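You operate a simulated robot arm through the tools that you are given. There is no shell and no other tool. Be economical: measure what you need, move in short steps, check, and stop when the job is done.

You are at the controls of a simulated robot arm. One attempt, no reset.

## Task
The rug went on too slack: wind it off and roll it up again to the card.
Fine: counter back to nought, set the drag, roll it all up, clamp off, feed bar back.

The check looks at the end state, three seconds after you hand in, the way a careful person would. Anything else that was tipped, shoved, dropped, spilled or broken makes it a failure.

## Robot
A 6-joint arm with a two-finger parallel gripper, fixed in place. Base frame: the origin is at the foot of the arm, x ahead of it, y to its left, z up; the work surface is at about z = 780. Units: mm, rad, N and s.
With the tool pointing down near the work surface it reaches from about 360 to 820 mm from the base axis. Its first joint turns from -2.897 to 2.897 rad. Payload 3.91 kg.
Tool frame: the origin (TCP) lies between the finger pads and is the grasp point; the fingertips stand 30 mm ahead of it; z points along the fingers, y is the line along which they close. The gripper opens to 110 mm. The fingers are 20 mm wide and 10 mm thick; the gripper's body (48 by 112 mm) begins 55 mm behind the TCP.
Orientation is that of the tool frame in the base frame, as a unit quaternion [x, y, z, w]. With the fingers straight down and closing along the base's y, the tool's x points along the base's -x, its y along +y and its z along -z.

## Interface
- The arm moves only by the tool servo_tool. Its argument "deltas" is one flat list of numbers, 7 for each row, row after row: the turn, a rotation vector about the tool's x, y, z in rad, then the shift along the tool's x, y, z in mm, then the closure in counts, from 0 (fully open) to 255 (shut). In form: [rx, ry, rz, dx, dy, dz, grip, rx, ry, rz, dx, dy, dz, grip, ...]. A call has 1 to 12 rows; each row is the pose to reach, as a shift and turn from the pose commanded when the call began, along the tool's axes at that moment. Rows are played at 5 a second. More than 50 mm and 0.15 rad between two rows, or a gripper value outside its range, and nothing of the call is played. Where a pose cannot be reached the arm comes as near as it can. A force on the tool above 50 N (or 10 N above the force at the start of the call, whichever is more), or a blocked arm, ends the call early, and 0.2 s more pass. Each finger travels about 45 mm/s and halts on what it meets, pressing with about 37 N; the grip force reading is that of the motor and also rises with nothing between the fingers. The clock runs only during rows and for 0.2 s after the last one: add rows that repeat a pose to give the fingers time. The reply holds the time, the measured pose of the TCP, the force on the tool along the base axes, the opening and the grip force, in the units named above and with some noise, with the torque about the TCP (base axes, N m) and any sound that the robot's microphone picked up.
- Cameras (640 x 400 px; columns grow to the right, rows downward): "scene" is fixed at [398, 498.5, 1502.8]; the picture's right is [-0.93, -0.37, 0.00], its down [-0.33, 0.85, -0.41] and it looks along [0.15, -0.38, -0.91] (base axes); focal length 242 px, centre (320, 200). "wrist" rides on the gripper at [77, 7, -115] in the tool frame; the picture's right is [-0.09, 1.00, 0.00], its down [-0.80, -0.07, -0.59] and it looks along [-0.59, -0.05, 0.80] (tool axes); focal length 270 px, centre (320, 200). There is no depth. A picture from a camera that has moved, and an enlarged one, comes with that camera's place and axes in the base frame and with its lens.
- camera(camera): a new picture of that camera. It takes no simulated time.
- lift_body(by): slides the trunk up (or, below 0, down) by that many mm; the arm rides with it, the base frame stays. It gives what a move gives, with no picture.
- zoom(camera, box): a new picture of the part [left, top, right, bottom] of that camera's present view, enlarged. It takes no simulated time.
- job_done(): hands the job in; it is judged then, once.

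Go step by step. Nothing tells you positions but the pictures and the camera data: compare them with the known pose of the tool, close in by small moves and look again before you grip or let go. The budget is 120 turns and 68 pictures, counting those below and the enlarged ones. Unless the task says otherwise, let go and move clear before handing in, and close with one line.

The tools are called as a command line: name --argument value ..., lists and objects as JSON in quotes. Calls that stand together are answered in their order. servo_tool: Moves the arm, as the interface text tells. Its arguments: {"type":"object","properties":{"deltas":{"type":"array"}},"required":["deltas"]} The other tools are called the same way: lift_body (by) slides the trunk up or down; camera (camera) takes a picture; zoom (camera, box) takes an enlarged picture of a part of a camera's view; job_done () hands the job in.

At the start:

```text
clock: 0.0
position: [416.2, 207.7, 1217.3]
tool_rot: [0.0, 1.0, -0.001, 0.0]
force: [0.9, 0.2, 0.1]
torque: [0.0, 0.0, 0.05]
opening: 109.9
gripper_force: 0.1
trunk travel left (down, up): [-500.0, 110.0]
```

scene: 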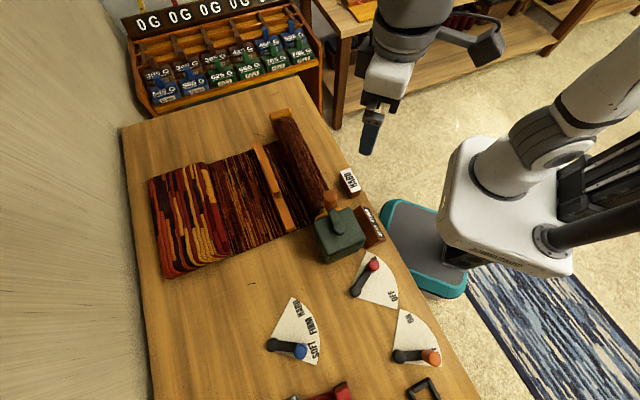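
wrist: 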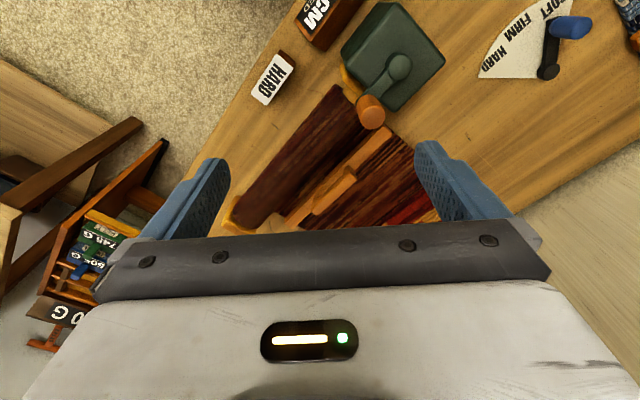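

I see a rug winder with a crank, three sector levers (SOFT/FIRM/HARD, OFF/..., GO/...), and a card saying HARD. I'll take closer looks before moving.

zoom --camera "scene" --box '[240, 230, 480, 400]'

zoom --camera "scene" --box '[140, 90, 400, 280]'

zoom --camera "wrist" --box '[220, 0, 640, 240]'

```text
2.35 times, centred on (360, 315) of scene
camera zoom: at [398.0, 498.5, 1502.8], right [-0.93, -0.37, 0.0], down [-0.33, 0.85, -0.41], along [0.15, -0.38, -0.91], focal length 569 px, centre (226, -71)
```

zoom: 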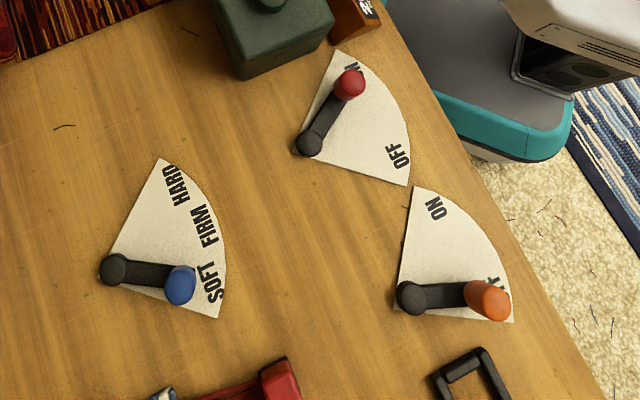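

```text
2.11 times, centred on (270, 185) of scene
camera zoom: at [398.0, 498.5, 1502.8], right [-0.93, -0.37, 0.0], down [-0.33, 0.85, -0.41], along [0.15, -0.38, -0.91], focal length 509 px, centre (425, 232)
```

zoom: 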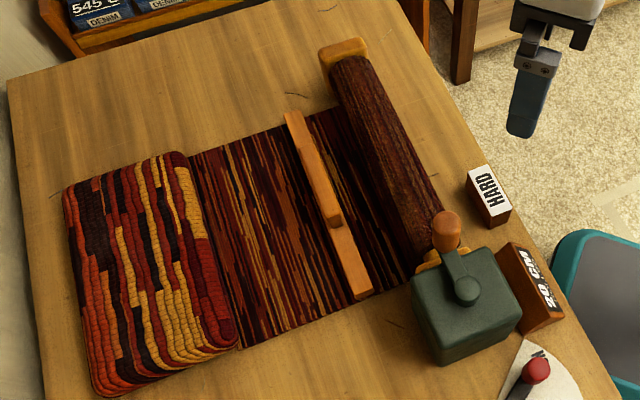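

```text
1.52 times, centred on (430, 120) of wrist
camera zoom: at [340.5, 214.6, 1331.9], right [0.09, 1.0, 0.0], down [0.8, -0.07, 0.59], along [0.59, -0.05, -0.8], focal length 412 px, centre (152, 322)
```

zoom: 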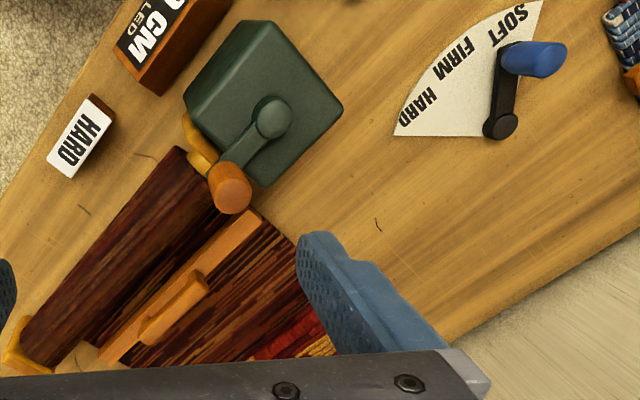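

From two views: the crank hub is at about (418,313,940) with its knob at (462,269,1010). The blue drag lever hub is at (481,621), the red at (326,426) and the orange at (181,528). I'll move the wrist camera to read what each lever is.

servo_tool --deltas '[0, 0, 0, 32, 27, 0, 0, 0, 0, 0, 64, 54, 0, 0, 0, 0, 0, 96, 81, 0, 0, 0, 0, 0, 128, 108, 0, 0, 0, 0, 0, 160, 135, 0, 0, 0, 0, 0, 192, 162, 0, 0, 0, 0, 0, 224, 190, 0, 0, 0, 0, 0, 256, 222, 0, 0]'

camera --camera "wrist"

zoom --camera "scene" --box '[320, 150, 420, 270]'

```text
clock: 1.8
position: [157.9, 433.0, 1217.0]
tool_rot: [0.0, 1.0, 0.001, 0.0]
force: [0.1, 0.1, 0.5]
torque: [0.0, -0.01, -0.02]
opening: 110.0
gripper_force: 0.0
trunk travel left (down, up): [-500.0, 110.0]
```

```text
62 pictures are left
camera wrist: at [82.2, 439.9, 1331.5], right [0.09, 1.0, 0.0], down [0.8, -0.07, 0.59], along [0.59, -0.05, -0.8], focal length 270 px, centre (320, 200)
```

wrist: 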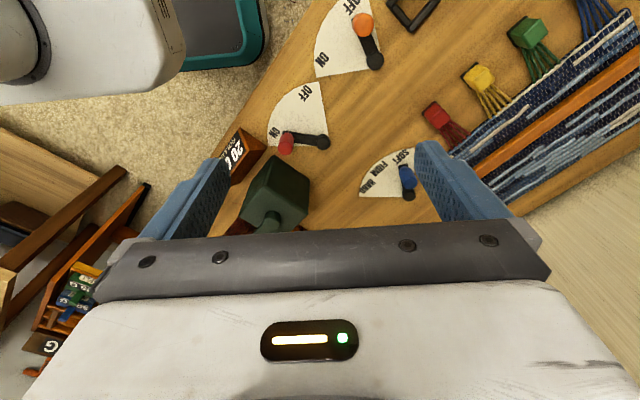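

```text
3.33 times, centred on (370, 210) of scene
camera zoom: at [398.0, 498.5, 1502.8], right [-0.93, -0.37, 0.0], down [-0.33, 0.85, -0.41], along [0.15, -0.38, -0.91], focal length 806 px, centre (153, 167)
```

zoom: 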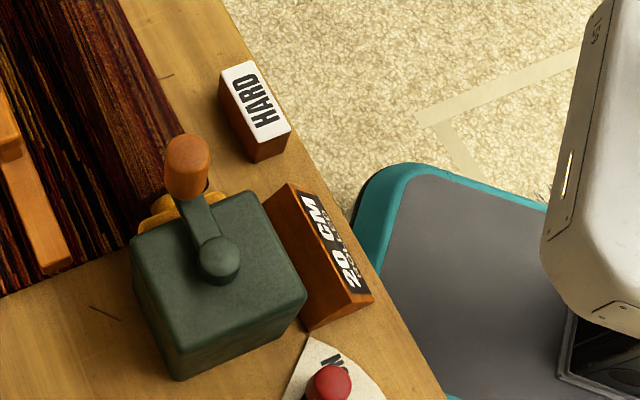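

The levers carry only ON/OFF marks so far. I'll look closer for names and for what the orange lever belongs to.

zoom --camera "wrist" --box '[230, 0, 450, 140]'

zoom --camera "wrist" --box '[220, 80, 440, 230]'

camera --camera "scene"

```text
2.86 times, centred on (340, 70) of wrist
camera zoom: at [82.2, 439.9, 1331.5], right [0.09, 1.0, 0.0], down [0.8, -0.07, 0.59], along [0.59, -0.05, -0.8], focal length 772 px, centre (263, 571)
```

zoom: 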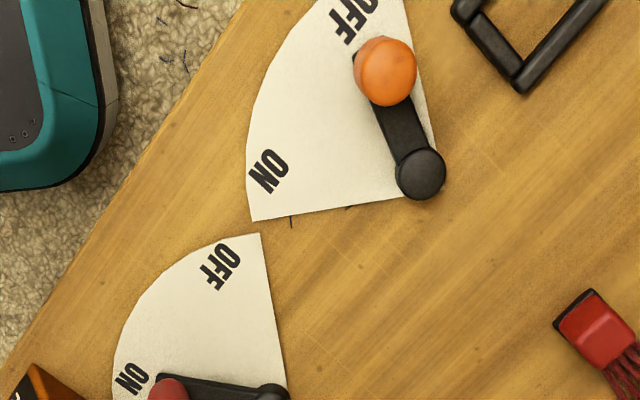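

```text
2.67 times, centred on (330, 155) of wrist
camera zoom: at [82.2, 439.9, 1331.5], right [0.09, 1.0, 0.0], down [0.8, -0.07, 0.59], along [0.59, -0.05, -0.8], focal length 721 px, centre (293, 320)
```

zoom: 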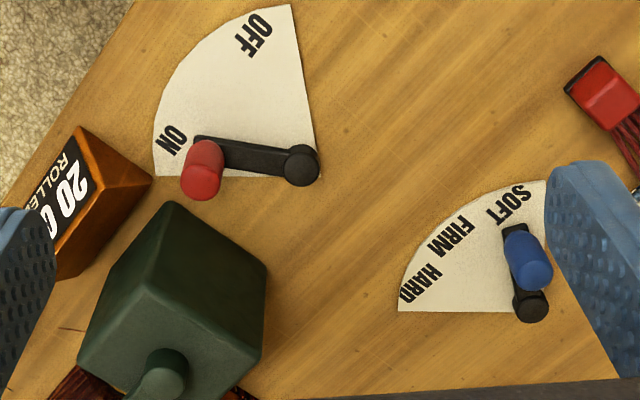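

```text
58 pictures are left
```

scene: 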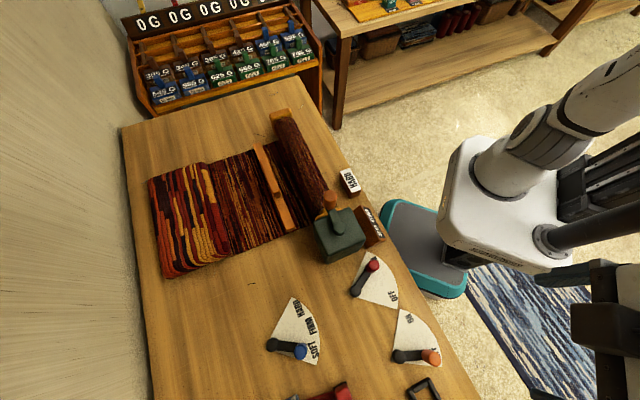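

Red (near the winder, ON) is likely the clamp; orange is OFF and I'll leave it. I'll go above the crank knob and check the alignment before gripping.

servo_tool --deltas '[0, 0, 0, -38, -20, 17, 0, 0, 0, 0, -76, -41, 34, 0, 0, 0, 0, -114, -61, 51, 0, 0, 0, 0, -152, -82, 68, 0, 0, 0, 0, -190, -102, 85, 0, 0, 0, 0, -228, -123, 102, 0, 0, 0, 0, -266, -143, 119, 0, 0, 0, 0, -304, -164, 137, 0, 0, 0, 0, -304, -164, 137, 0]'

camera --camera "wrist"

zoom --camera "scene" --box '[270, 120, 410, 260]'

```text
clock: 3.8
position: [463.8, 265.2, 1079.0]
tool_rot: [0.0, 1.0, 0.0, 0.0]
force: [0.0, 0.8, -0.6]
torque: [0.02, -0.02, 0.04]
opening: 110.3
gripper_force: 0.1
trunk travel left (down, up): [-500.0, 110.0]
```

```text
57 pictures are left
camera wrist: at [387.1, 272.3, 1193.9], right [0.09, 1.0, 0.0], down [0.8, -0.07, 0.59], along [0.59, -0.05, -0.8], focal length 270 px, centre (320, 200)
```

wrist: 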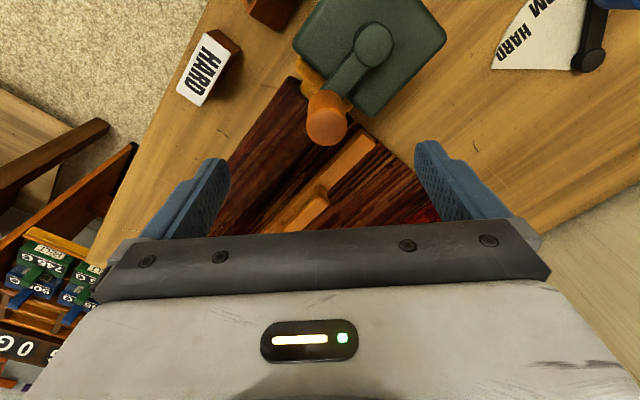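

```text
2.86 times, centred on (340, 190) of scene
camera zoom: at [398.0, 498.5, 1502.8], right [-0.93, -0.37, 0.0], down [-0.33, 0.85, -0.41], along [0.15, -0.38, -0.91], focal length 691 px, centre (263, 229)
```

zoom: 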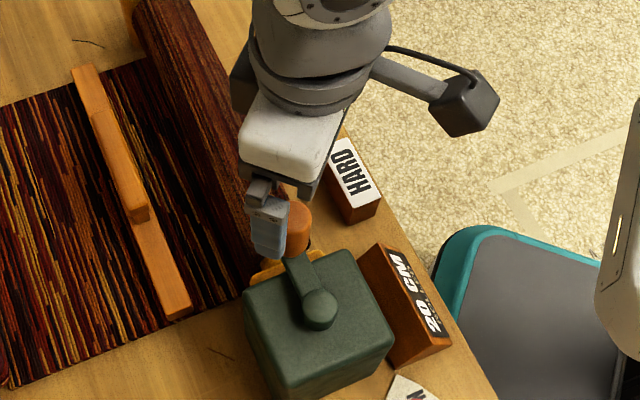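

Knob top centre refines to (461,271,1014), diameter about 28. I'll descend and grip it.

servo_tool --deltas '[0, 0, 0, 3, 6, 35, 0, 0, 0, 0, 3, 6, 70, 0, 0, 0, 0, 3, 6, 94, 0, 0, 0, 0, 3, 6, 94, 120, 0, 0, 0, 3, 6, 94, 220, 0, 0, 0, 3, 6, 94, 220, 0, 0, 0, 3, 6, 94, 220, 0, 0, 0, 3, 6, 94, 220, 0, 0, 0, 3, 6, 94, 220]'

camera --camera "wrist"

```text
clock: 5.8
position: [461.9, 273.8, 985.8]
tool_rot: [0.001, 1.0, 0.0, 0.0]
force: [3.3, -2.5, -1.0]
torque: [-0.66, -0.21, 0.0]
opening: 31.6
gripper_force: 44.3
trunk travel left (down, up): [-500.0, 110.0]
```

```text
55 pictures are left
camera wrist: at [385.7, 279.7, 1099.6], right [0.09, 1.0, 0.0], down [0.8, -0.07, 0.59], along [0.59, -0.05, -0.8], focal length 270 px, centre (320, 200)
```

wrist: 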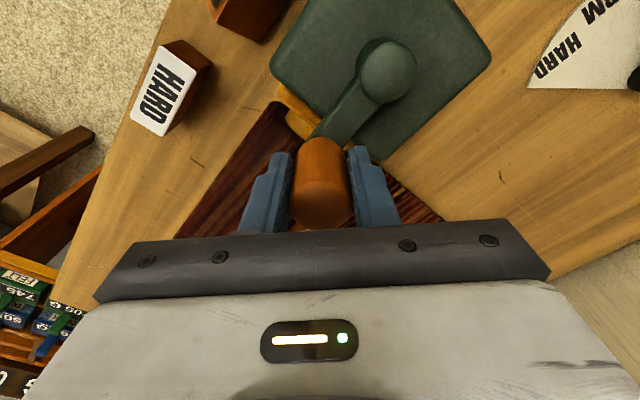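

The knob is gripped. I'll try a small counter-clockwise turn (about 40°) around the hub and watch the force and counter.

servo_tool --deltas '[0, 0, 0, -6.3, 8.2, 0, 220, 0, 0, 0, -11.2, 17.3, 0, 220, 0, 0, 0, -14.4, 27, 0, 220, 0, 0, 0, -15.9, 37.2, 0, 220]'

zoom --camera "scene" --box '[300, 160, 400, 260]'

```text
clock: 6.8
position: [477.2, 309.7, 985.0]
tool_rot: [0.0, 1.0, -0.001, -0.004]
force: [-4.3, 0.7, -37.9]
torque: [1.06, -0.1, 0.02]
opening: 31.6
gripper_force: 45.3
trunk travel left (down, up): [-500.0, 110.0]
```

```text
4.00 times, centred on (350, 210) of scene
camera zoom: at [398.0, 498.5, 1502.8], right [-0.93, -0.37, 0.0], down [-0.33, 0.85, -0.41], along [0.15, -0.38, -0.91], focal length 967 px, centre (200, 160)
```

zoom: 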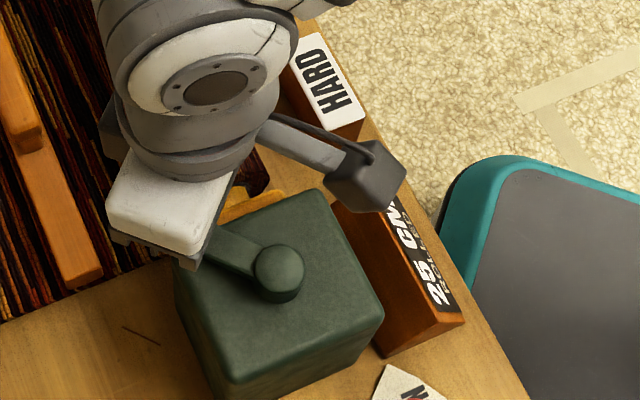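

Counter-clockwise winds up (20→25, so about 45 cm per turn), and the knob runs free in the grip. I'll go clockwise to unwind and watch the vertical force.

servo_tool --deltas '[0, 0, 0, 0.7, -8.1, 0, 220, 0, 0, 0, 3.9, -17.8, 0, 220, 0, 0, 0, 8.8, -26.9, 0, 220, 0, 0, 0, 15.2, -35, 0, 220, 0, 0, 0, 22.8, -41.8, 0, 220, 0, 0, 0, 31.6, -47.2, 0, 220, 0, 0, 0, 41.1, -51, 0, 220]'

camera --camera "scene"

```text
clock: 8.4
position: [439.2, 257.8, 986.4]
tool_rot: [0.0, 1.0, -0.001, -0.001]
force: [5.4, -14.6, -30.3]
torque: [0.72, -0.81, -0.1]
opening: 31.1
gripper_force: 45.0
trunk travel left (down, up): [-500.0, 110.0]
```

```text
53 pictures are left
```

scene: 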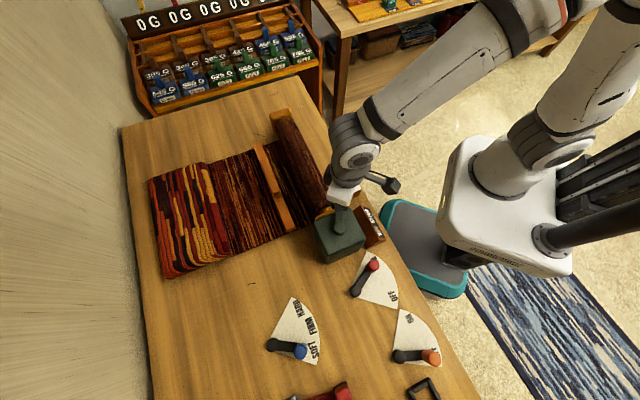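

The unwinding resistance is small. I'll continue clockwise to about −153° and read the counter.

servo_tool --deltas '[0, 0, 0, 9.9, -3.6, 1, 220, 0, 0, 0, 20.5, -3.9, 1, 220, 0, 0, 0, 30.9, -2.4, 1, 220, 0, 0, 0, 40.9, 0.9, 1, 220, 0, 0, 0, 50.2, 5.9, 1, 220, 0, 0, 0, 58.5, 12.5, 1, 220, 0, 0, 0, 65.5, 20.3, 1, 220, 0, 0, 0, 71, 29.3, 1, 220]'

zoom --camera "scene" --box '[270, 160, 410, 260]'

camera --camera "wrist"

```text
clock: 10.2
position: [362.8, 286.7, 985.8]
tool_rot: [0.0, 1.0, 0.0, 0.0]
force: [-17.1, -7.3, -12.2]
torque: [-0.42, 0.44, 0.02]
opening: 30.3
gripper_force: 45.1
trunk travel left (down, up): [-500.0, 110.0]
```

```text
4.00 times, centred on (340, 210) of scene
camera zoom: at [398.0, 498.5, 1502.8], right [-0.93, -0.37, 0.0], down [-0.33, 0.85, -0.41], along [0.15, -0.38, -0.91], focal length 967 px, centre (240, 160)
```

zoom: 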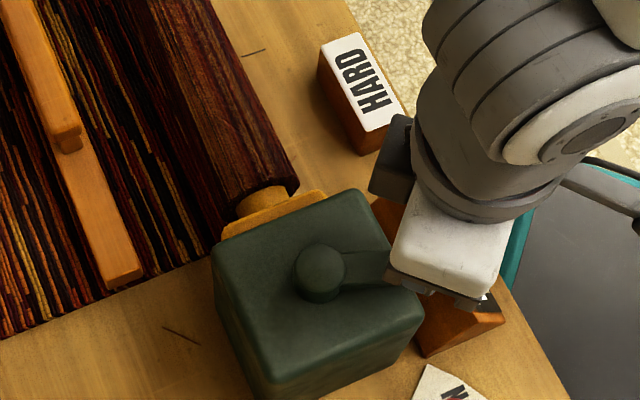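

```text
51 pictures are left
camera wrist: at [287.7, 294.4, 1100.4], right [0.09, 1.0, 0.0], down [0.8, -0.07, 0.59], along [0.59, -0.05, -0.8], focal length 270 px, centre (320, 200)
```

wrist: 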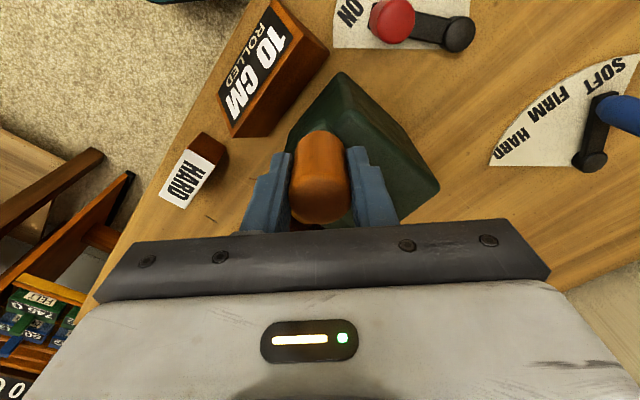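

The counter reads 10 CM. The refit hub is (417,314) with radius 60.6; I'll continue clockwise another 80°.

servo_tool --deltas '[0, 0, 0, 6, 9.1, 0, 220, 0, 0, 0, 8.1, 19.4, 0, 220, 0, 0, 0, 8.5, 30, 0, 220, 0, 0, 0, 7, 40.4, 0, 220, 0, 0, 0, 3.8, 50.5, 0, 220, 0, 0, 0, -1.2, 59.8, 0, 220, 0, 0, 0, -7.7, 68.1, 0, 220, 0, 0, 0, -15.5, 75.2, 0, 220]'

camera --camera "wrist"

```text
clock: 12.0
position: [380.1, 362.6, 986.8]
tool_rot: [0.0, 1.0, 0.002, 0.002]
force: [-2.8, 5.0, 19.2]
torque: [-0.74, 0.46, 0.04]
opening: 30.3
gripper_force: 44.7
trunk travel left (down, up): [-500.0, 110.0]
```

```text
50 pictures are left
camera wrist: at [303.0, 368.0, 1100.3], right [0.09, 1.0, 0.0], down [0.8, -0.07, 0.6], along [0.59, -0.05, -0.8], focal length 270 px, centre (320, 200)
```

wrist: 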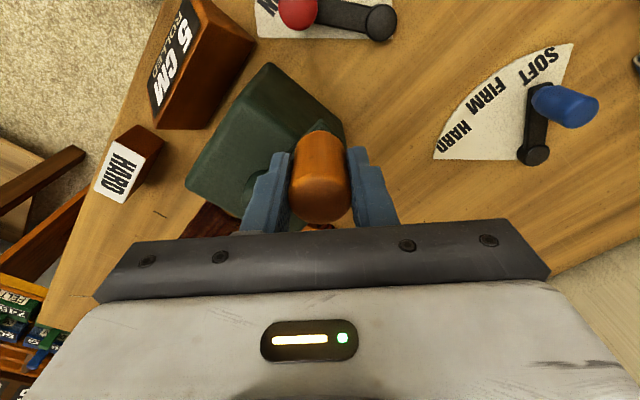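

It reads 5 CM. I'll continue clockwise 50° more.

servo_tool --deltas '[0, 0, 0, -9, 5.6, -1, 220, 0, 0, 0, -18.8, 9.6, -1, 220, 0, 0, 0, -29.1, 11.7, -1, 220, 0, 0, 0, -39.7, 12.1, -1, 220, 0, 0, 0, -50.1, 10.6, -1, 220]'

camera --camera "wrist"

camera --camera "scene"

```text
clock: 13.2
position: [433.3, 374.7, 986.4]
tool_rot: [-0.001, 1.0, -0.001, 0.001]
force: [5.1, 17.7, -10.0]
torque: [0.82, -0.07, 0.05]
opening: 30.2
gripper_force: 45.4
trunk travel left (down, up): [-500.0, 110.0]
```

```text
49 pictures are left
camera wrist: at [356.6, 382.1, 1100.5], right [0.09, 1.0, 0.0], down [0.8, -0.07, 0.59], along [0.59, -0.05, -0.8], focal length 270 px, centre (320, 200)
```

wrist: 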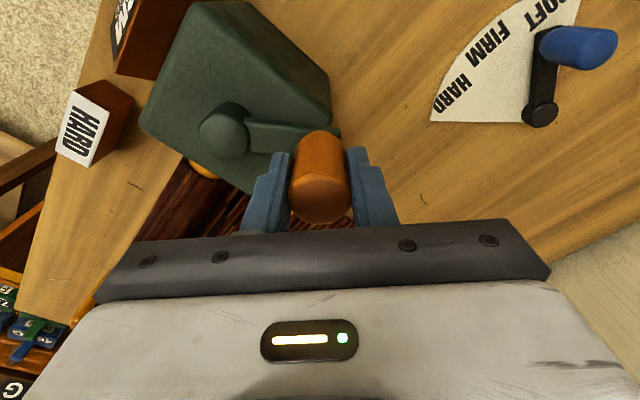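

```text
48 pictures are left
```

scene: 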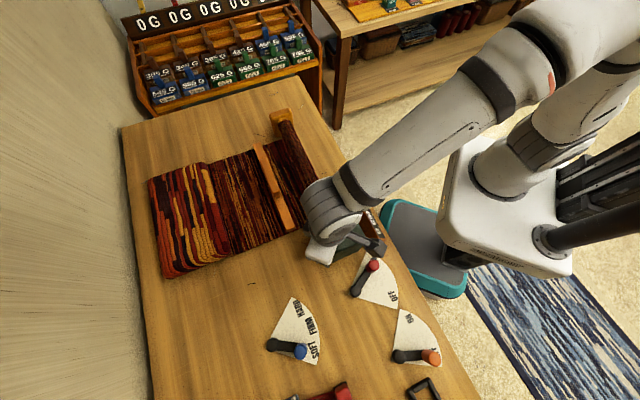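

The counter is partly hidden by the arm. I'll zoom in on both views.

zoom --camera "scene" --box '[350, 190, 410, 260]'

zoom --camera "wrist" --box '[80, 0, 200, 80]'

```text
5.71 times, centred on (380, 225) of scene
camera zoom: at [398.0, 498.5, 1502.8], right [-0.93, -0.37, 0.0], down [-0.33, 0.85, -0.41], along [0.15, -0.38, -0.91], focal length 1382 px, centre (-23, 57)
```

zoom: 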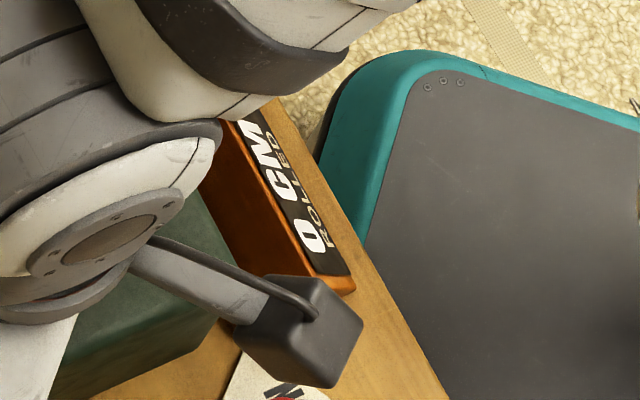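

```text
5.00 times, centred on (140, 40) of wrist
camera zoom: at [356.6, 382.1, 1100.5], right [0.09, 1.0, 0.0], down [0.8, -0.07, 0.59], along [0.59, -0.05, -0.8], focal length 1351 px, centre (1220, 1000)
```

zoom: 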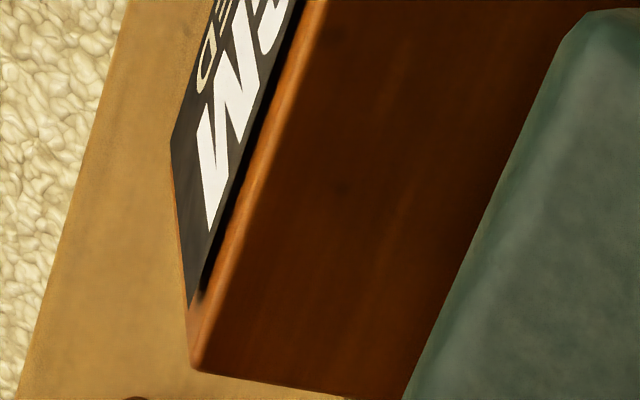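

The counter shows 0 CM. Since it steps by 5, I'll nudge about 20° more to be properly at nought, watching for a stop.

servo_tool --deltas '[0, 0, 0, -5.2, -0.5, 0, 220, 0, 0, 0, -10.4, -1.9, 0, 220, 0, 0, 0, -15.2, -4.2, 0, 220, 0, 0, 0, -19.9, -6.9, 0, 220]'

zoom --camera "scene" --box '[230, 100, 400, 270]'

```text
clock: 14.2
position: [452.1, 367.1, 985.9]
tool_rot: [0.0, 1.0, 0.0, 0.0]
force: [10.3, 16.6, -0.6]
torque: [0.05, 1.08, 0.03]
opening: 30.3
gripper_force: 45.1
trunk travel left (down, up): [-500.0, 110.0]
```

```text
2.35 times, centred on (315, 185) of scene
camera zoom: at [398.0, 498.5, 1502.8], right [-0.93, -0.37, 0.0], down [-0.33, 0.85, -0.41], along [0.15, -0.38, -0.91], focal length 569 px, centre (332, 235)
```

zoom: 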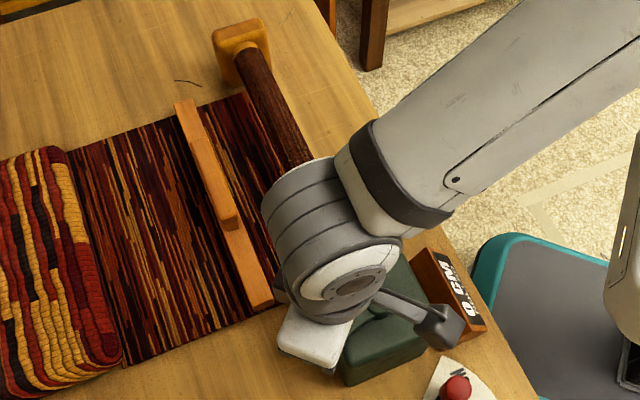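

The counter is at 0 CM. I'll release the crank, rise, and move over the blue drag lever.

servo_tool --deltas '[0, 0, 0, 0, 0, 0, 100, 0, 0, 0, 0, 0, 0, 100, 0, 0, 0, 0, 0, 0, 100, 0, 0, 0, 0, 0, -35, 100, 0, 0, 0, 0, 0, -65, 100, 0, 0, 0, 9, 47, -65, 100, 0, 0, 0, 18, 94, -65, 100, 0, 0, 0, 27, 141, -65, 100, 0, 0, 0, 36, 188, -50, 100, 0, 0, 0, 44, 232, -20, 100, 0, 0, 0, 44, 232, 20, 100, 0, 0, 0, 44, 232, 46, 100]'

camera --camera "wrist"

camera --camera "scene"

```text
refused: row 9 steps farther than a row can; nothing moved
```

```text
44 pictures are left
camera wrist: at [376.9, 373.7, 1100.5], right [0.09, 1.0, 0.0], down [0.8, -0.07, 0.59], along [0.59, -0.05, -0.8], focal length 270 px, centre (320, 200)
```

wrist: 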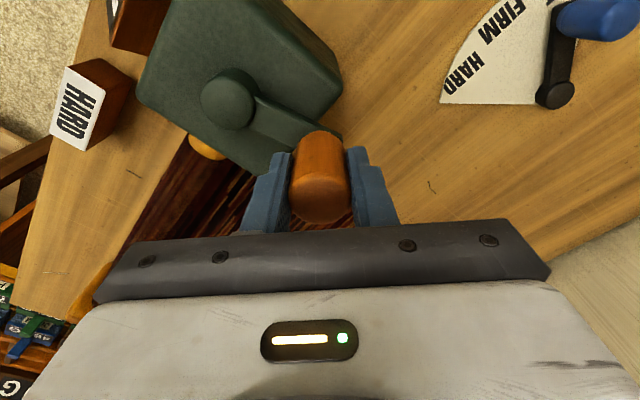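

```text
43 pictures are left
```

scene: 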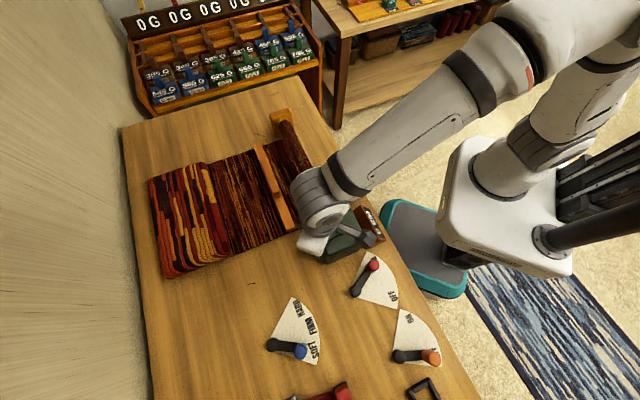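

The step was slightly too long, so nothing moved; I'll repeat with smaller steps and stop higher.

servo_tool --deltas '[0, 0, 0, 0, 0, 0, 100, 0, 0, 0, 0, 0, 0, 100, 0, 0, 0, 0, 0, 0, 100, 0, 0, 0, 0, 0, -35, 100, 0, 0, 0, 0, 0, -65, 100, 0, 0, 0, 8, 42, -65, 100, 0, 0, 0, 16, 84, -65, 100, 0, 0, 0, 24, 126, -65, 100, 0, 0, 0, 32, 166, -55, 100, 0, 0, 0, 38, 202, -28, 100, 0, 0, 0, 44, 232, 5, 100, 0, 0, 0, 44, 232, 36, 100]'

camera --camera "wrist"

zoom --camera "scene" --box '[230, 180, 420, 370]'

```text
clock: 16.8
position: [408.7, 599.9, 949.7]
tool_rot: [0.001, 1.0, 0.001, 0.0]
force: [-0.4, 0.1, -0.4]
torque: [-0.01, -0.05, -0.01]
opening: 67.2
gripper_force: 0.1
trunk travel left (down, up): [-500.0, 110.0]
```

```text
42 pictures are left
camera wrist: at [331.9, 605.8, 1064.6], right [0.09, 1.0, 0.0], down [0.8, -0.07, 0.59], along [0.59, -0.05, -0.8], focal length 270 px, centre (320, 200)
```

wrist: 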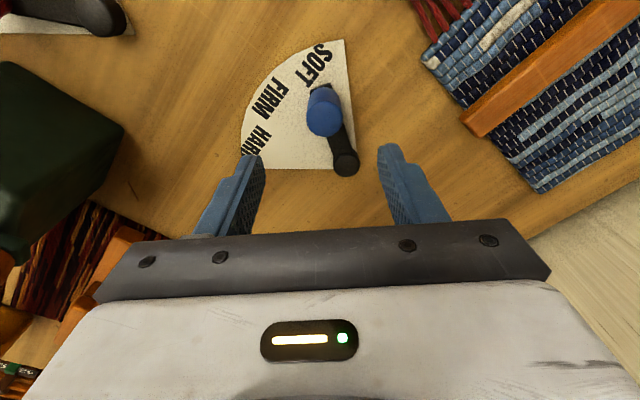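

```text
2.11 times, centred on (325, 275) of scene
camera zoom: at [398.0, 498.5, 1502.8], right [-0.93, -0.37, 0.0], down [-0.33, 0.85, -0.41], along [0.15, -0.38, -0.91], focal length 509 px, centre (310, 42)
```

zoom: 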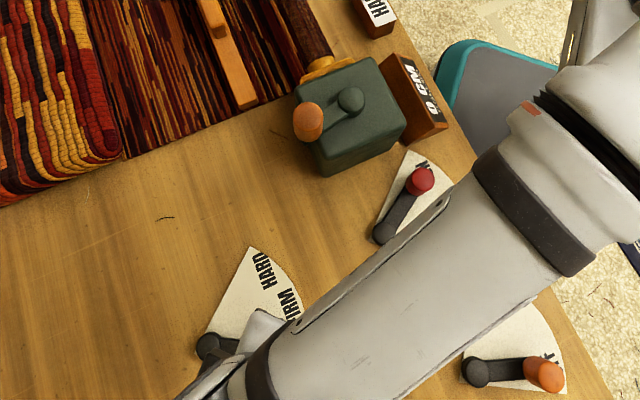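

The crank stayed put and the counter holds at 0. The blue knob is at (407,602.5) with hub (478,622); I'll descend and grip it.

servo_tool --deltas '[0, 0, 0, 1.7, 2.6, 40, 100, 0, 0, 0, 1.7, 2.6, 75, 100, 0, 0, 0, 1.7, 2.6, 107, 100, 0, 0, 0, 1.7, 2.6, 107, 220, 0, 0, 0, 1.7, 2.6, 107, 220, 0, 0, 0, 1.7, 2.6, 107, 220, 0, 0, 0, 1.7, 2.6, 107, 220]'

camera --camera "wrist"

```text
clock: 18.4
position: [405.5, 601.3, 844.2]
tool_rot: [0.0, 1.0, 0.0, 0.0]
force: [0.8, 1.6, -3.1]
torque: [0.67, -0.25, 0.07]
opening: 29.8
gripper_force: 45.1
trunk travel left (down, up): [-500.0, 110.0]
```

```text
40 pictures are left
camera wrist: at [329.1, 608.1, 958.3], right [0.09, 1.0, 0.0], down [0.8, -0.07, 0.59], along [0.59, -0.05, -0.8], focal length 270 px, centre (320, 200)
```

wrist: 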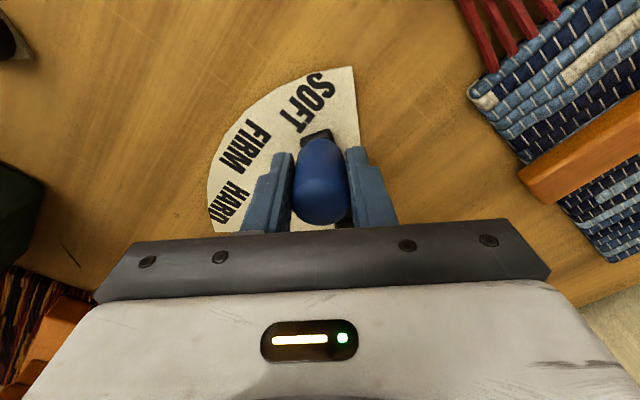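

Gripped. I'll swing the lever around its hub to HARD at about 74°.

servo_tool --deltas '[0, 0, 0, -3.1, -8.8, 0, 220, 0, 0, 0, -7.5, -17.6, 0, 220, 0, 0, 0, -13.1, -25.7, 0, 220, 0, 0, 0, -19.7, -33.1, 0, 220, 0, 0, 0, -27.1, -39.5, 0, 220, 0, 0, 0, -34.8, -44.6, 0, 220, 0, 0, 0, -43, -48.7, 0, 220, 0, 0, 0, -51.7, -51.8, 0, 220]'

camera --camera "wrist"

```text
clock: 20.2
position: [454.3, 550.7, 844.2]
tool_rot: [-0.001, 1.0, -0.001, -0.001]
force: [-10.3, 2.4, 2.5]
torque: [0.41, 0.42, 0.81]
opening: 28.5
gripper_force: 44.6
trunk travel left (down, up): [-500.0, 110.0]
```

```text
39 pictures are left
camera wrist: at [378.5, 557.2, 958.6], right [0.09, 1.0, 0.0], down [0.8, -0.07, 0.59], along [0.59, -0.05, -0.8], focal length 270 px, centre (320, 200)
```

wrist: 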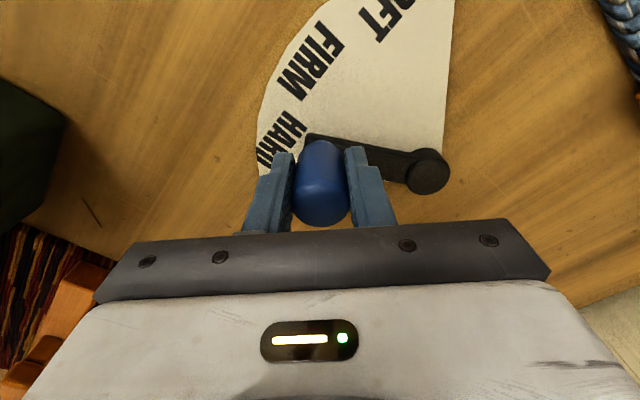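

The lever is at HARD. I'll release, rise and check where it settles.

servo_tool --deltas '[0, 0, 0, 0, 0, 0, 100, 0, 0, 0, 0, 0, 0, 100, 0, 0, 0, 0, 0, 0, 100, 0, 0, 0, 0, 0, -45, 100, 0, 0, 0, 0, 0, -90, 100, 0, 0, 0, 0, 0, -135, 100, 0, 0, 0, 0, 0, -180, 100, 0, 0, 0, 0, 0, -210, 100]'

camera --camera "wrist"

```text
clock: 22.0
position: [456.9, 549.3, 1052.0]
tool_rot: [0.001, 1.0, 0.0, 0.0]
force: [0.3, 0.2, -0.1]
torque: [0.03, 0.01, 0.03]
opening: 67.0
gripper_force: 0.0
trunk travel left (down, up): [-500.0, 110.0]
```

```text
38 pictures are left
camera wrist: at [381.4, 557.3, 1166.0], right [0.09, 1.0, 0.0], down [0.8, -0.07, 0.59], along [0.59, -0.05, -0.8], focal length 270 px, centre (320, 200)
```

wrist: 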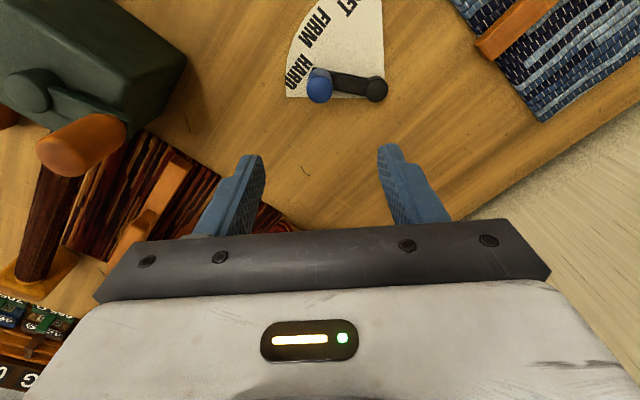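

The lever rests at HARD. I'll check the knob's present place before going back to the crank.

zoom --camera "wrist" --box '[0, 60, 200, 200]'

zoom --camera "scene" --box '[140, 100, 400, 270]'

```text
2.86 times, centred on (100, 130) of wrist
camera zoom: at [381.4, 557.3, 1166.0], right [0.09, 1.0, 0.0], down [0.8, -0.07, 0.59], along [0.59, -0.05, -0.8], focal length 772 px, centre (949, 400)
```

zoom: 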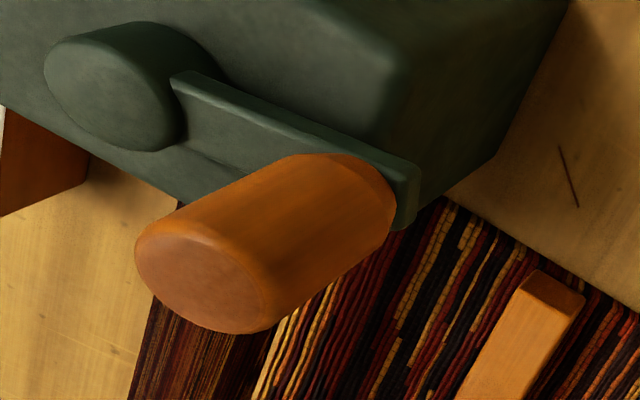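

```text
2.35 times, centred on (270, 185) of scene
camera zoom: at [398.0, 498.5, 1502.8], right [-0.93, -0.37, 0.0], down [-0.33, 0.85, -0.41], along [0.15, -0.38, -0.91], focal length 569 px, centre (438, 235)
```

zoom: 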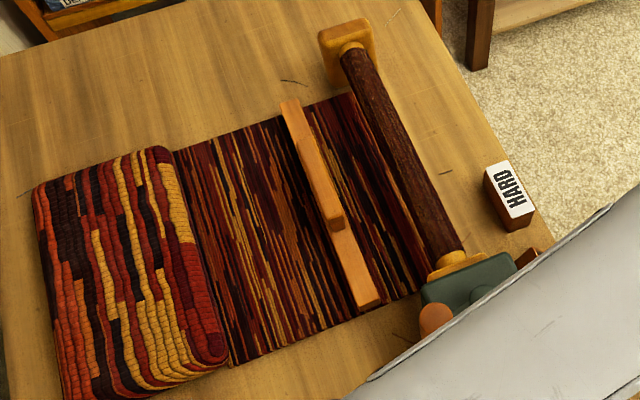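

I'll return to the crank knob at about (452,367), descend and grip.

servo_tool --deltas '[0, 0, 0, 1, -45, -10, 100, 0, 0, 0, 2, -90, -10, 100, 0, 0, 0, 4, -135, -10, 100, 0, 0, 0, 4.8, -180.5, -10, 100, 0, 0, 0, 4.8, -181.5, 25, 100, 0, 0, 0, 4.8, -181.5, 66, 100, 0, 0, 0, 4.8, -181.5, 66, 220, 0, 0, 0, 4.8, -181.5, 66, 220, 0, 0, 0, 4.8, -181.5, 66, 220, 0, 0, 0, 4.8, -181.5, 66, 220]'

camera --camera "wrist"

```text
clock: 24.2
position: [453.2, 368.1, 987.3]
tool_rot: [0.0, 1.0, 0.0, 0.0]
force: [-3.4, -5.3, -3.8]
torque: [0.69, -0.02, 0.0]
opening: 31.9
gripper_force: 44.6
trunk travel left (down, up): [-500.0, 110.0]
```

```text
35 pictures are left
camera wrist: at [377.1, 374.5, 1101.5], right [0.09, 1.0, 0.0], down [0.8, -0.07, 0.59], along [0.59, -0.05, -0.8], focal length 270 px, centre (320, 200)
```

wrist: 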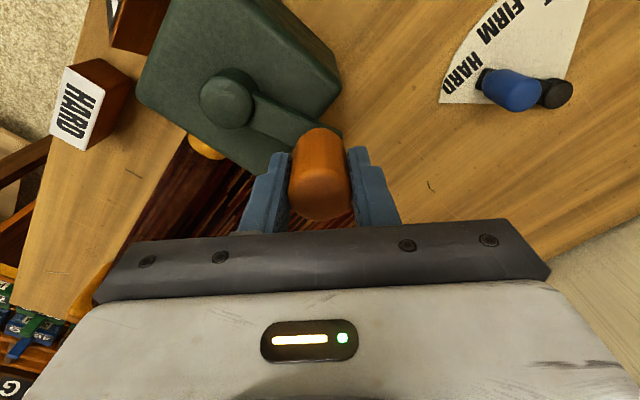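

Gripped, drag at HARD. I'll wind counter-clockwise half a turn and check the force and counter.

servo_tool --deltas '[0, 0, 0, 14.8, 6.1, 0, 220, 0, 0, 0, 30.5, 9.1, 0, 220, 0, 0, 0, 46.4, 8.0, 0, 220, 0, 0, 0, 61.4, 2.7, 0, 220, 0, 0, 0, 74.6, -6.2, 0, 220, 0, 0, 0, 85, -18.2, 0, 220, 0, 0, 0, 92, -32.5, 0, 220, 0, 0, 0, 95, -48.2, 0, 220, 0, 0, 0, 93.9, -64.1, 0, 220, 0, 0, 0, 88.6, -79.1, 0, 220, 0, 0, 0, 79.7, -92.3, 0, 220, 0, 0, 0, 67.7, -102.7, 0, 220]'

camera --camera "scene"

camera --camera "wrist"

```text
clock: 26.8
position: [384.5, 264.9, 988.0]
tool_rot: [0.0, 1.0, -0.001, -0.001]
force: [-2.4, -5.4, -4.4]
torque: [0.74, 0.98, 0.01]
opening: 31.4
gripper_force: 44.6
trunk travel left (down, up): [-500.0, 110.0]
```

```text
34 pictures are left
```

scene: 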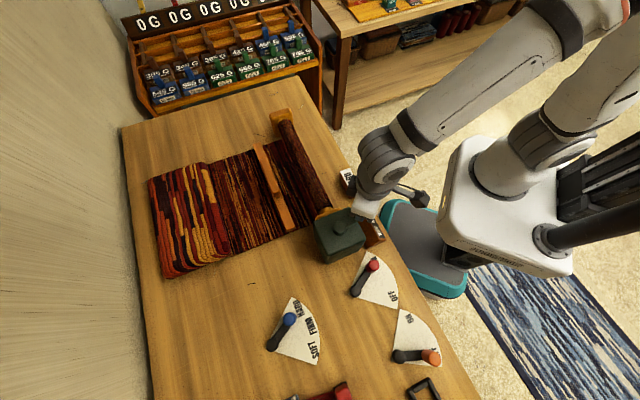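

```text
33 pictures are left
camera wrist: at [308.8, 271.1, 1101.7], right [0.09, 1.0, 0.0], down [0.8, -0.07, 0.59], along [0.59, -0.05, -0.81], focal length 270 px, centre (320, 200)
```

wrist: 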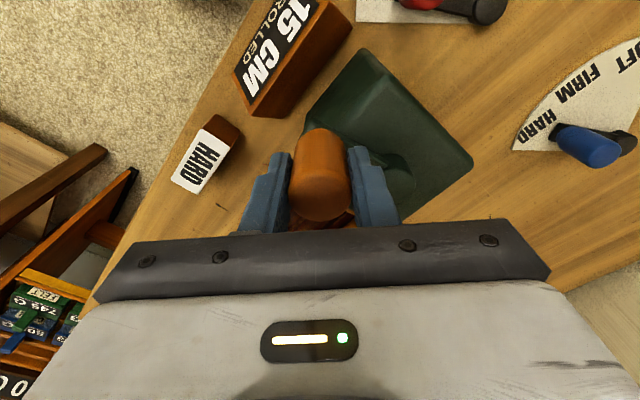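

Fifteen centimetres per half turn, and the path fits well. I'll continue with the second half turn, then repeat.

servo_tool --deltas '[0, 0, 0, -14.8, -6.1, 0, 220, 0, 0, 0, -30.5, -9.1, 0, 220, 0, 0, 0, -46.4, -8.0, 0, 220, 0, 0, 0, -61.4, -2.7, 0, 220, 0, 0, 0, -74.6, 6.2, 0, 220, 0, 0, 0, -85, 18.2, 0, 220, 0, 0, 0, -92, 32.5, 0, 220, 0, 0, 0, -95, 48.2, 0, 220, 0, 0, 0, -93.9, 64.1, 0, 220, 0, 0, 0, -88.6, 79.1, 0, 220, 0, 0, 0, -79.7, 92.3, 0, 220, 0, 0, 0, -67.7, 102.7, 0, 220]'

servo_tool --deltas '[0, 0, 0, 14.8, 6.1, 0, 220, 0, 0, 0, 30.5, 9.1, 0, 220, 0, 0, 0, 46.4, 8.0, 0, 220, 0, 0, 0, 61.4, 2.7, 0, 220, 0, 0, 0, 74.6, -6.2, 0, 220, 0, 0, 0, 85, -18.2, 0, 220, 0, 0, 0, 92, -32.5, 0, 220, 0, 0, 0, 95, -48.2, 0, 220, 0, 0, 0, 93.9, -64.1, 0, 220, 0, 0, 0, 88.6, -79.1, 0, 220, 0, 0, 0, 79.7, -92.3, 0, 220, 0, 0, 0, 67.7, -102.7, 0, 220]'

camera --camera "scene"

camera --camera "wrist"

```text
clock: 29.4
position: [450.9, 366.0, 986.9]
tool_rot: [0.0, 1.0, 0.0, 0.0]
force: [-5.2, -8.0, 2.2]
torque: [0.0, 0.94, -0.03]
opening: 30.2
gripper_force: 45.4
trunk travel left (down, up): [-500.0, 110.0]
```

```text
clock: 32.0
position: [383.0, 262.1, 987.3]
tool_rot: [0.0, 1.0, 0.0, 0.001]
force: [-5.3, -10.5, 10.8]
torque: [-0.12, -0.63, -0.06]
opening: 30.5
gripper_force: 44.7
trunk travel left (down, up): [-500.0, 110.0]
```

```text
32 pictures are left
```

scene: 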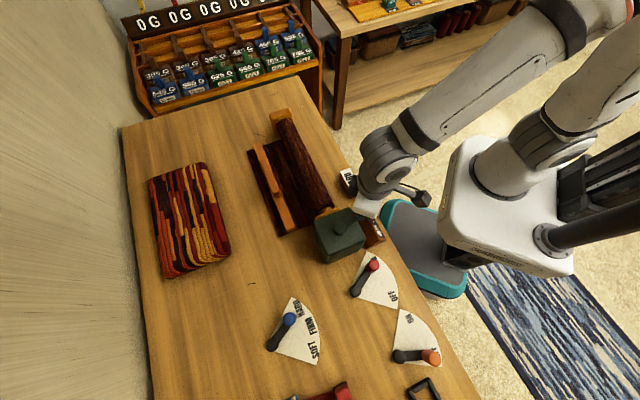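

```text
31 pictures are left
camera wrist: at [306.5, 269.3, 1101.9], right [0.09, 1.0, 0.0], down [0.8, -0.07, 0.6], along [0.59, -0.05, -0.8], focal length 270 px, centre (320, 200)
```

wrist: 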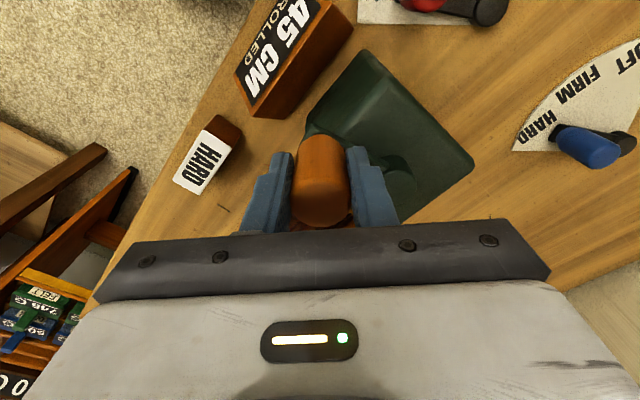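

The counter reads 45 CM and the rug tail is now just past the bar; the folded pile is a separate piece. I'll wind another quarter turn and look.

servo_tool --deltas '[0, 0, 0, -14.8, -6.1, 0, 220, 0, 0, 0, -30.5, -9.1, 0, 220, 0, 0, 0, -46.4, -8.0, 0, 220, 0, 0, 0, -61.4, -2.7, 0, 220, 0, 0, 0, -74.6, 6.2, 0, 220, 0, 0, 0, -85, 18.2, 0, 220]'

zoom --camera "scene" --box '[230, 100, 400, 270]'

```text
clock: 33.4
position: [470.7, 284.5, 988.4]
tool_rot: [-0.001, 1.0, 0.001, 0.001]
force: [9.5, -3.5, 10.8]
torque: [-1.19, 0.55, -0.01]
opening: 30.3
gripper_force: 45.2
trunk travel left (down, up): [-500.0, 110.0]
```

```text
2.35 times, centred on (315, 185) of scene
camera zoom: at [398.0, 498.5, 1502.8], right [-0.93, -0.37, 0.0], down [-0.33, 0.85, -0.41], along [0.15, -0.38, -0.91], focal length 569 px, centre (332, 235)
```

zoom: 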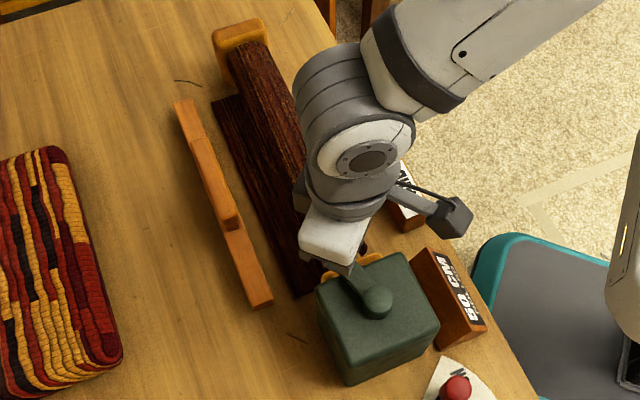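

The display reads about 50 CM, with a short tail left flat. I'll wind another quarter turn.

servo_tool --deltas '[0, 0, 0, -7, 14.3, 0, 220, 0, 0, 0, -10, 30, 0, 220, 0, 0, 0, -8.9, 45.9, 0, 220, 0, 0, 0, -3.6, 60.9, 0, 220, 0, 0, 0, 5.3, 74.1, 0, 220, 0, 0, 0, 17.3, 84.5, 0, 220]'

zoom --camera "scene" --box '[230, 100, 400, 270]'

```text
clock: 34.8
position: [454.9, 363.2, 987.5]
tool_rot: [0.002, 1.0, -0.001, -0.001]
force: [13.5, -32.2, 5.5]
torque: [0.33, -0.67, -0.14]
opening: 30.3
gripper_force: 45.2
trunk travel left (down, up): [-500.0, 110.0]
```

```text
2.35 times, centred on (315, 185) of scene
camera zoom: at [398.0, 498.5, 1502.8], right [-0.93, -0.37, 0.0], down [-0.33, 0.85, -0.41], along [0.15, -0.38, -0.91], focal length 569 px, centre (332, 235)
```

zoom: 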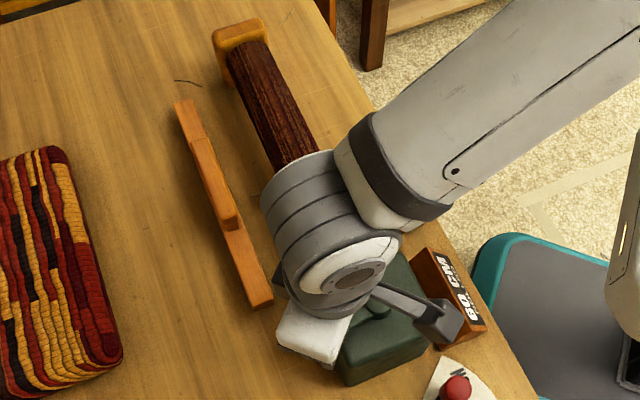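

The counter reads 60 CM, the rug is fully rolled, and the crank is at its stop. I'll release it, rise and go over the red lever.

servo_tool --deltas '[0, 0, 0, 0, 0, 0, 100, 0, 0, 0, 0, 0, 0, 100, 0, 0, 0, 0, 0, 0, 100, 0, 0, 0, 0, 0, -40, 100, 0, 0, 0, 0, 0, -80, 100, 0, 0, 0, 45, -6, -80, 100, 0, 0, 0, 90, -12, -80, 100, 0, 0, 0, 130, -18, -65, 100, 0, 0, 0, 143, -19, -30, 100, 0, 0, 0, 143, -19, 0, 100, 0, 0, 0, 143, -19, 10, 100]'

camera --camera "wrist"

camera --camera "scene"

```text
clock: 37.2
position: [309.3, 350.1, 977.2]
tool_rot: [0.0, 1.0, -0.001, 0.0]
force: [-0.2, -0.2, 1.1]
torque: [0.0, 0.01, 0.01]
opening: 66.7
gripper_force: 0.2
trunk travel left (down, up): [-500.0, 110.0]
```

```text
28 pictures are left
camera wrist: at [232.9, 356.0, 1092.2], right [0.09, 1.0, 0.0], down [0.8, -0.07, 0.59], along [0.59, -0.05, -0.8], focal length 270 px, centre (320, 200)
```

wrist: 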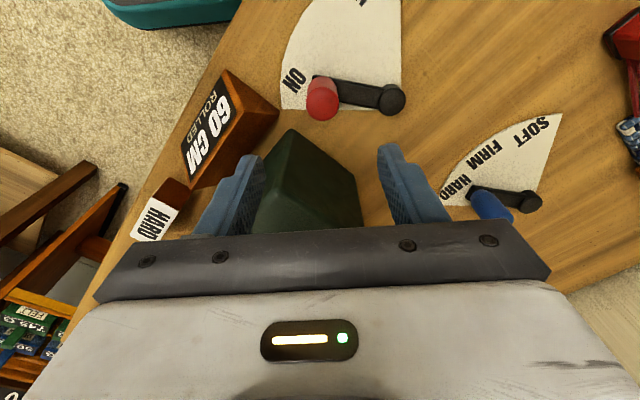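

```text
27 pictures are left
```

scene: 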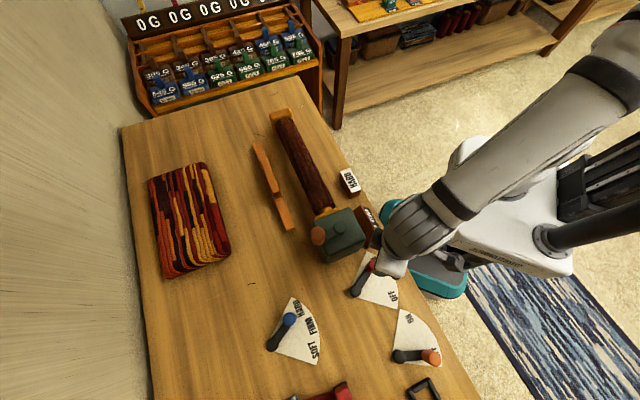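

The counter stays at 60 CM. The red knob is at (308,352) with hub (322,425); I'll narrow the fingers, descend and grip it.

servo_tool --deltas '[0, 0, 0, 1, 2.3, 40, 150, 0, 0, 0, 1, 2.3, 80, 150, 0, 0, 0, 1, 2.3, 110, 150, 0, 0, 0, 1, 2.3, 133, 150, 0, 0, 0, 1, 2.3, 133, 220, 0, 0, 0, 1, 2.3, 133, 220, 0, 0, 0, 1, 2.3, 133, 220]'

camera --camera "wrist"

```text
clock: 38.8
position: [308.7, 352.2, 845.2]
tool_rot: [0.0, 1.0, 0.0, -0.001]
force: [0.7, 5.2, -3.3]
torque: [0.23, -1.07, 0.13]
opening: 28.8
gripper_force: 45.1
trunk travel left (down, up): [-500.0, 110.0]
```

```text
26 pictures are left
camera wrist: at [233.0, 358.3, 959.2], right [0.09, 1.0, 0.0], down [0.8, -0.07, 0.6], along [0.59, -0.05, -0.8], focal length 270 px, centre (320, 200)
```

wrist: 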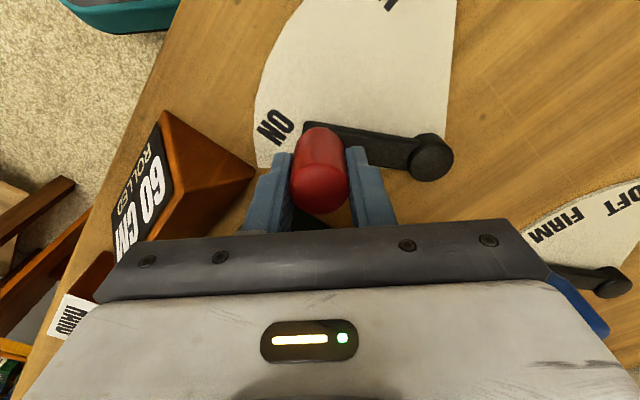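

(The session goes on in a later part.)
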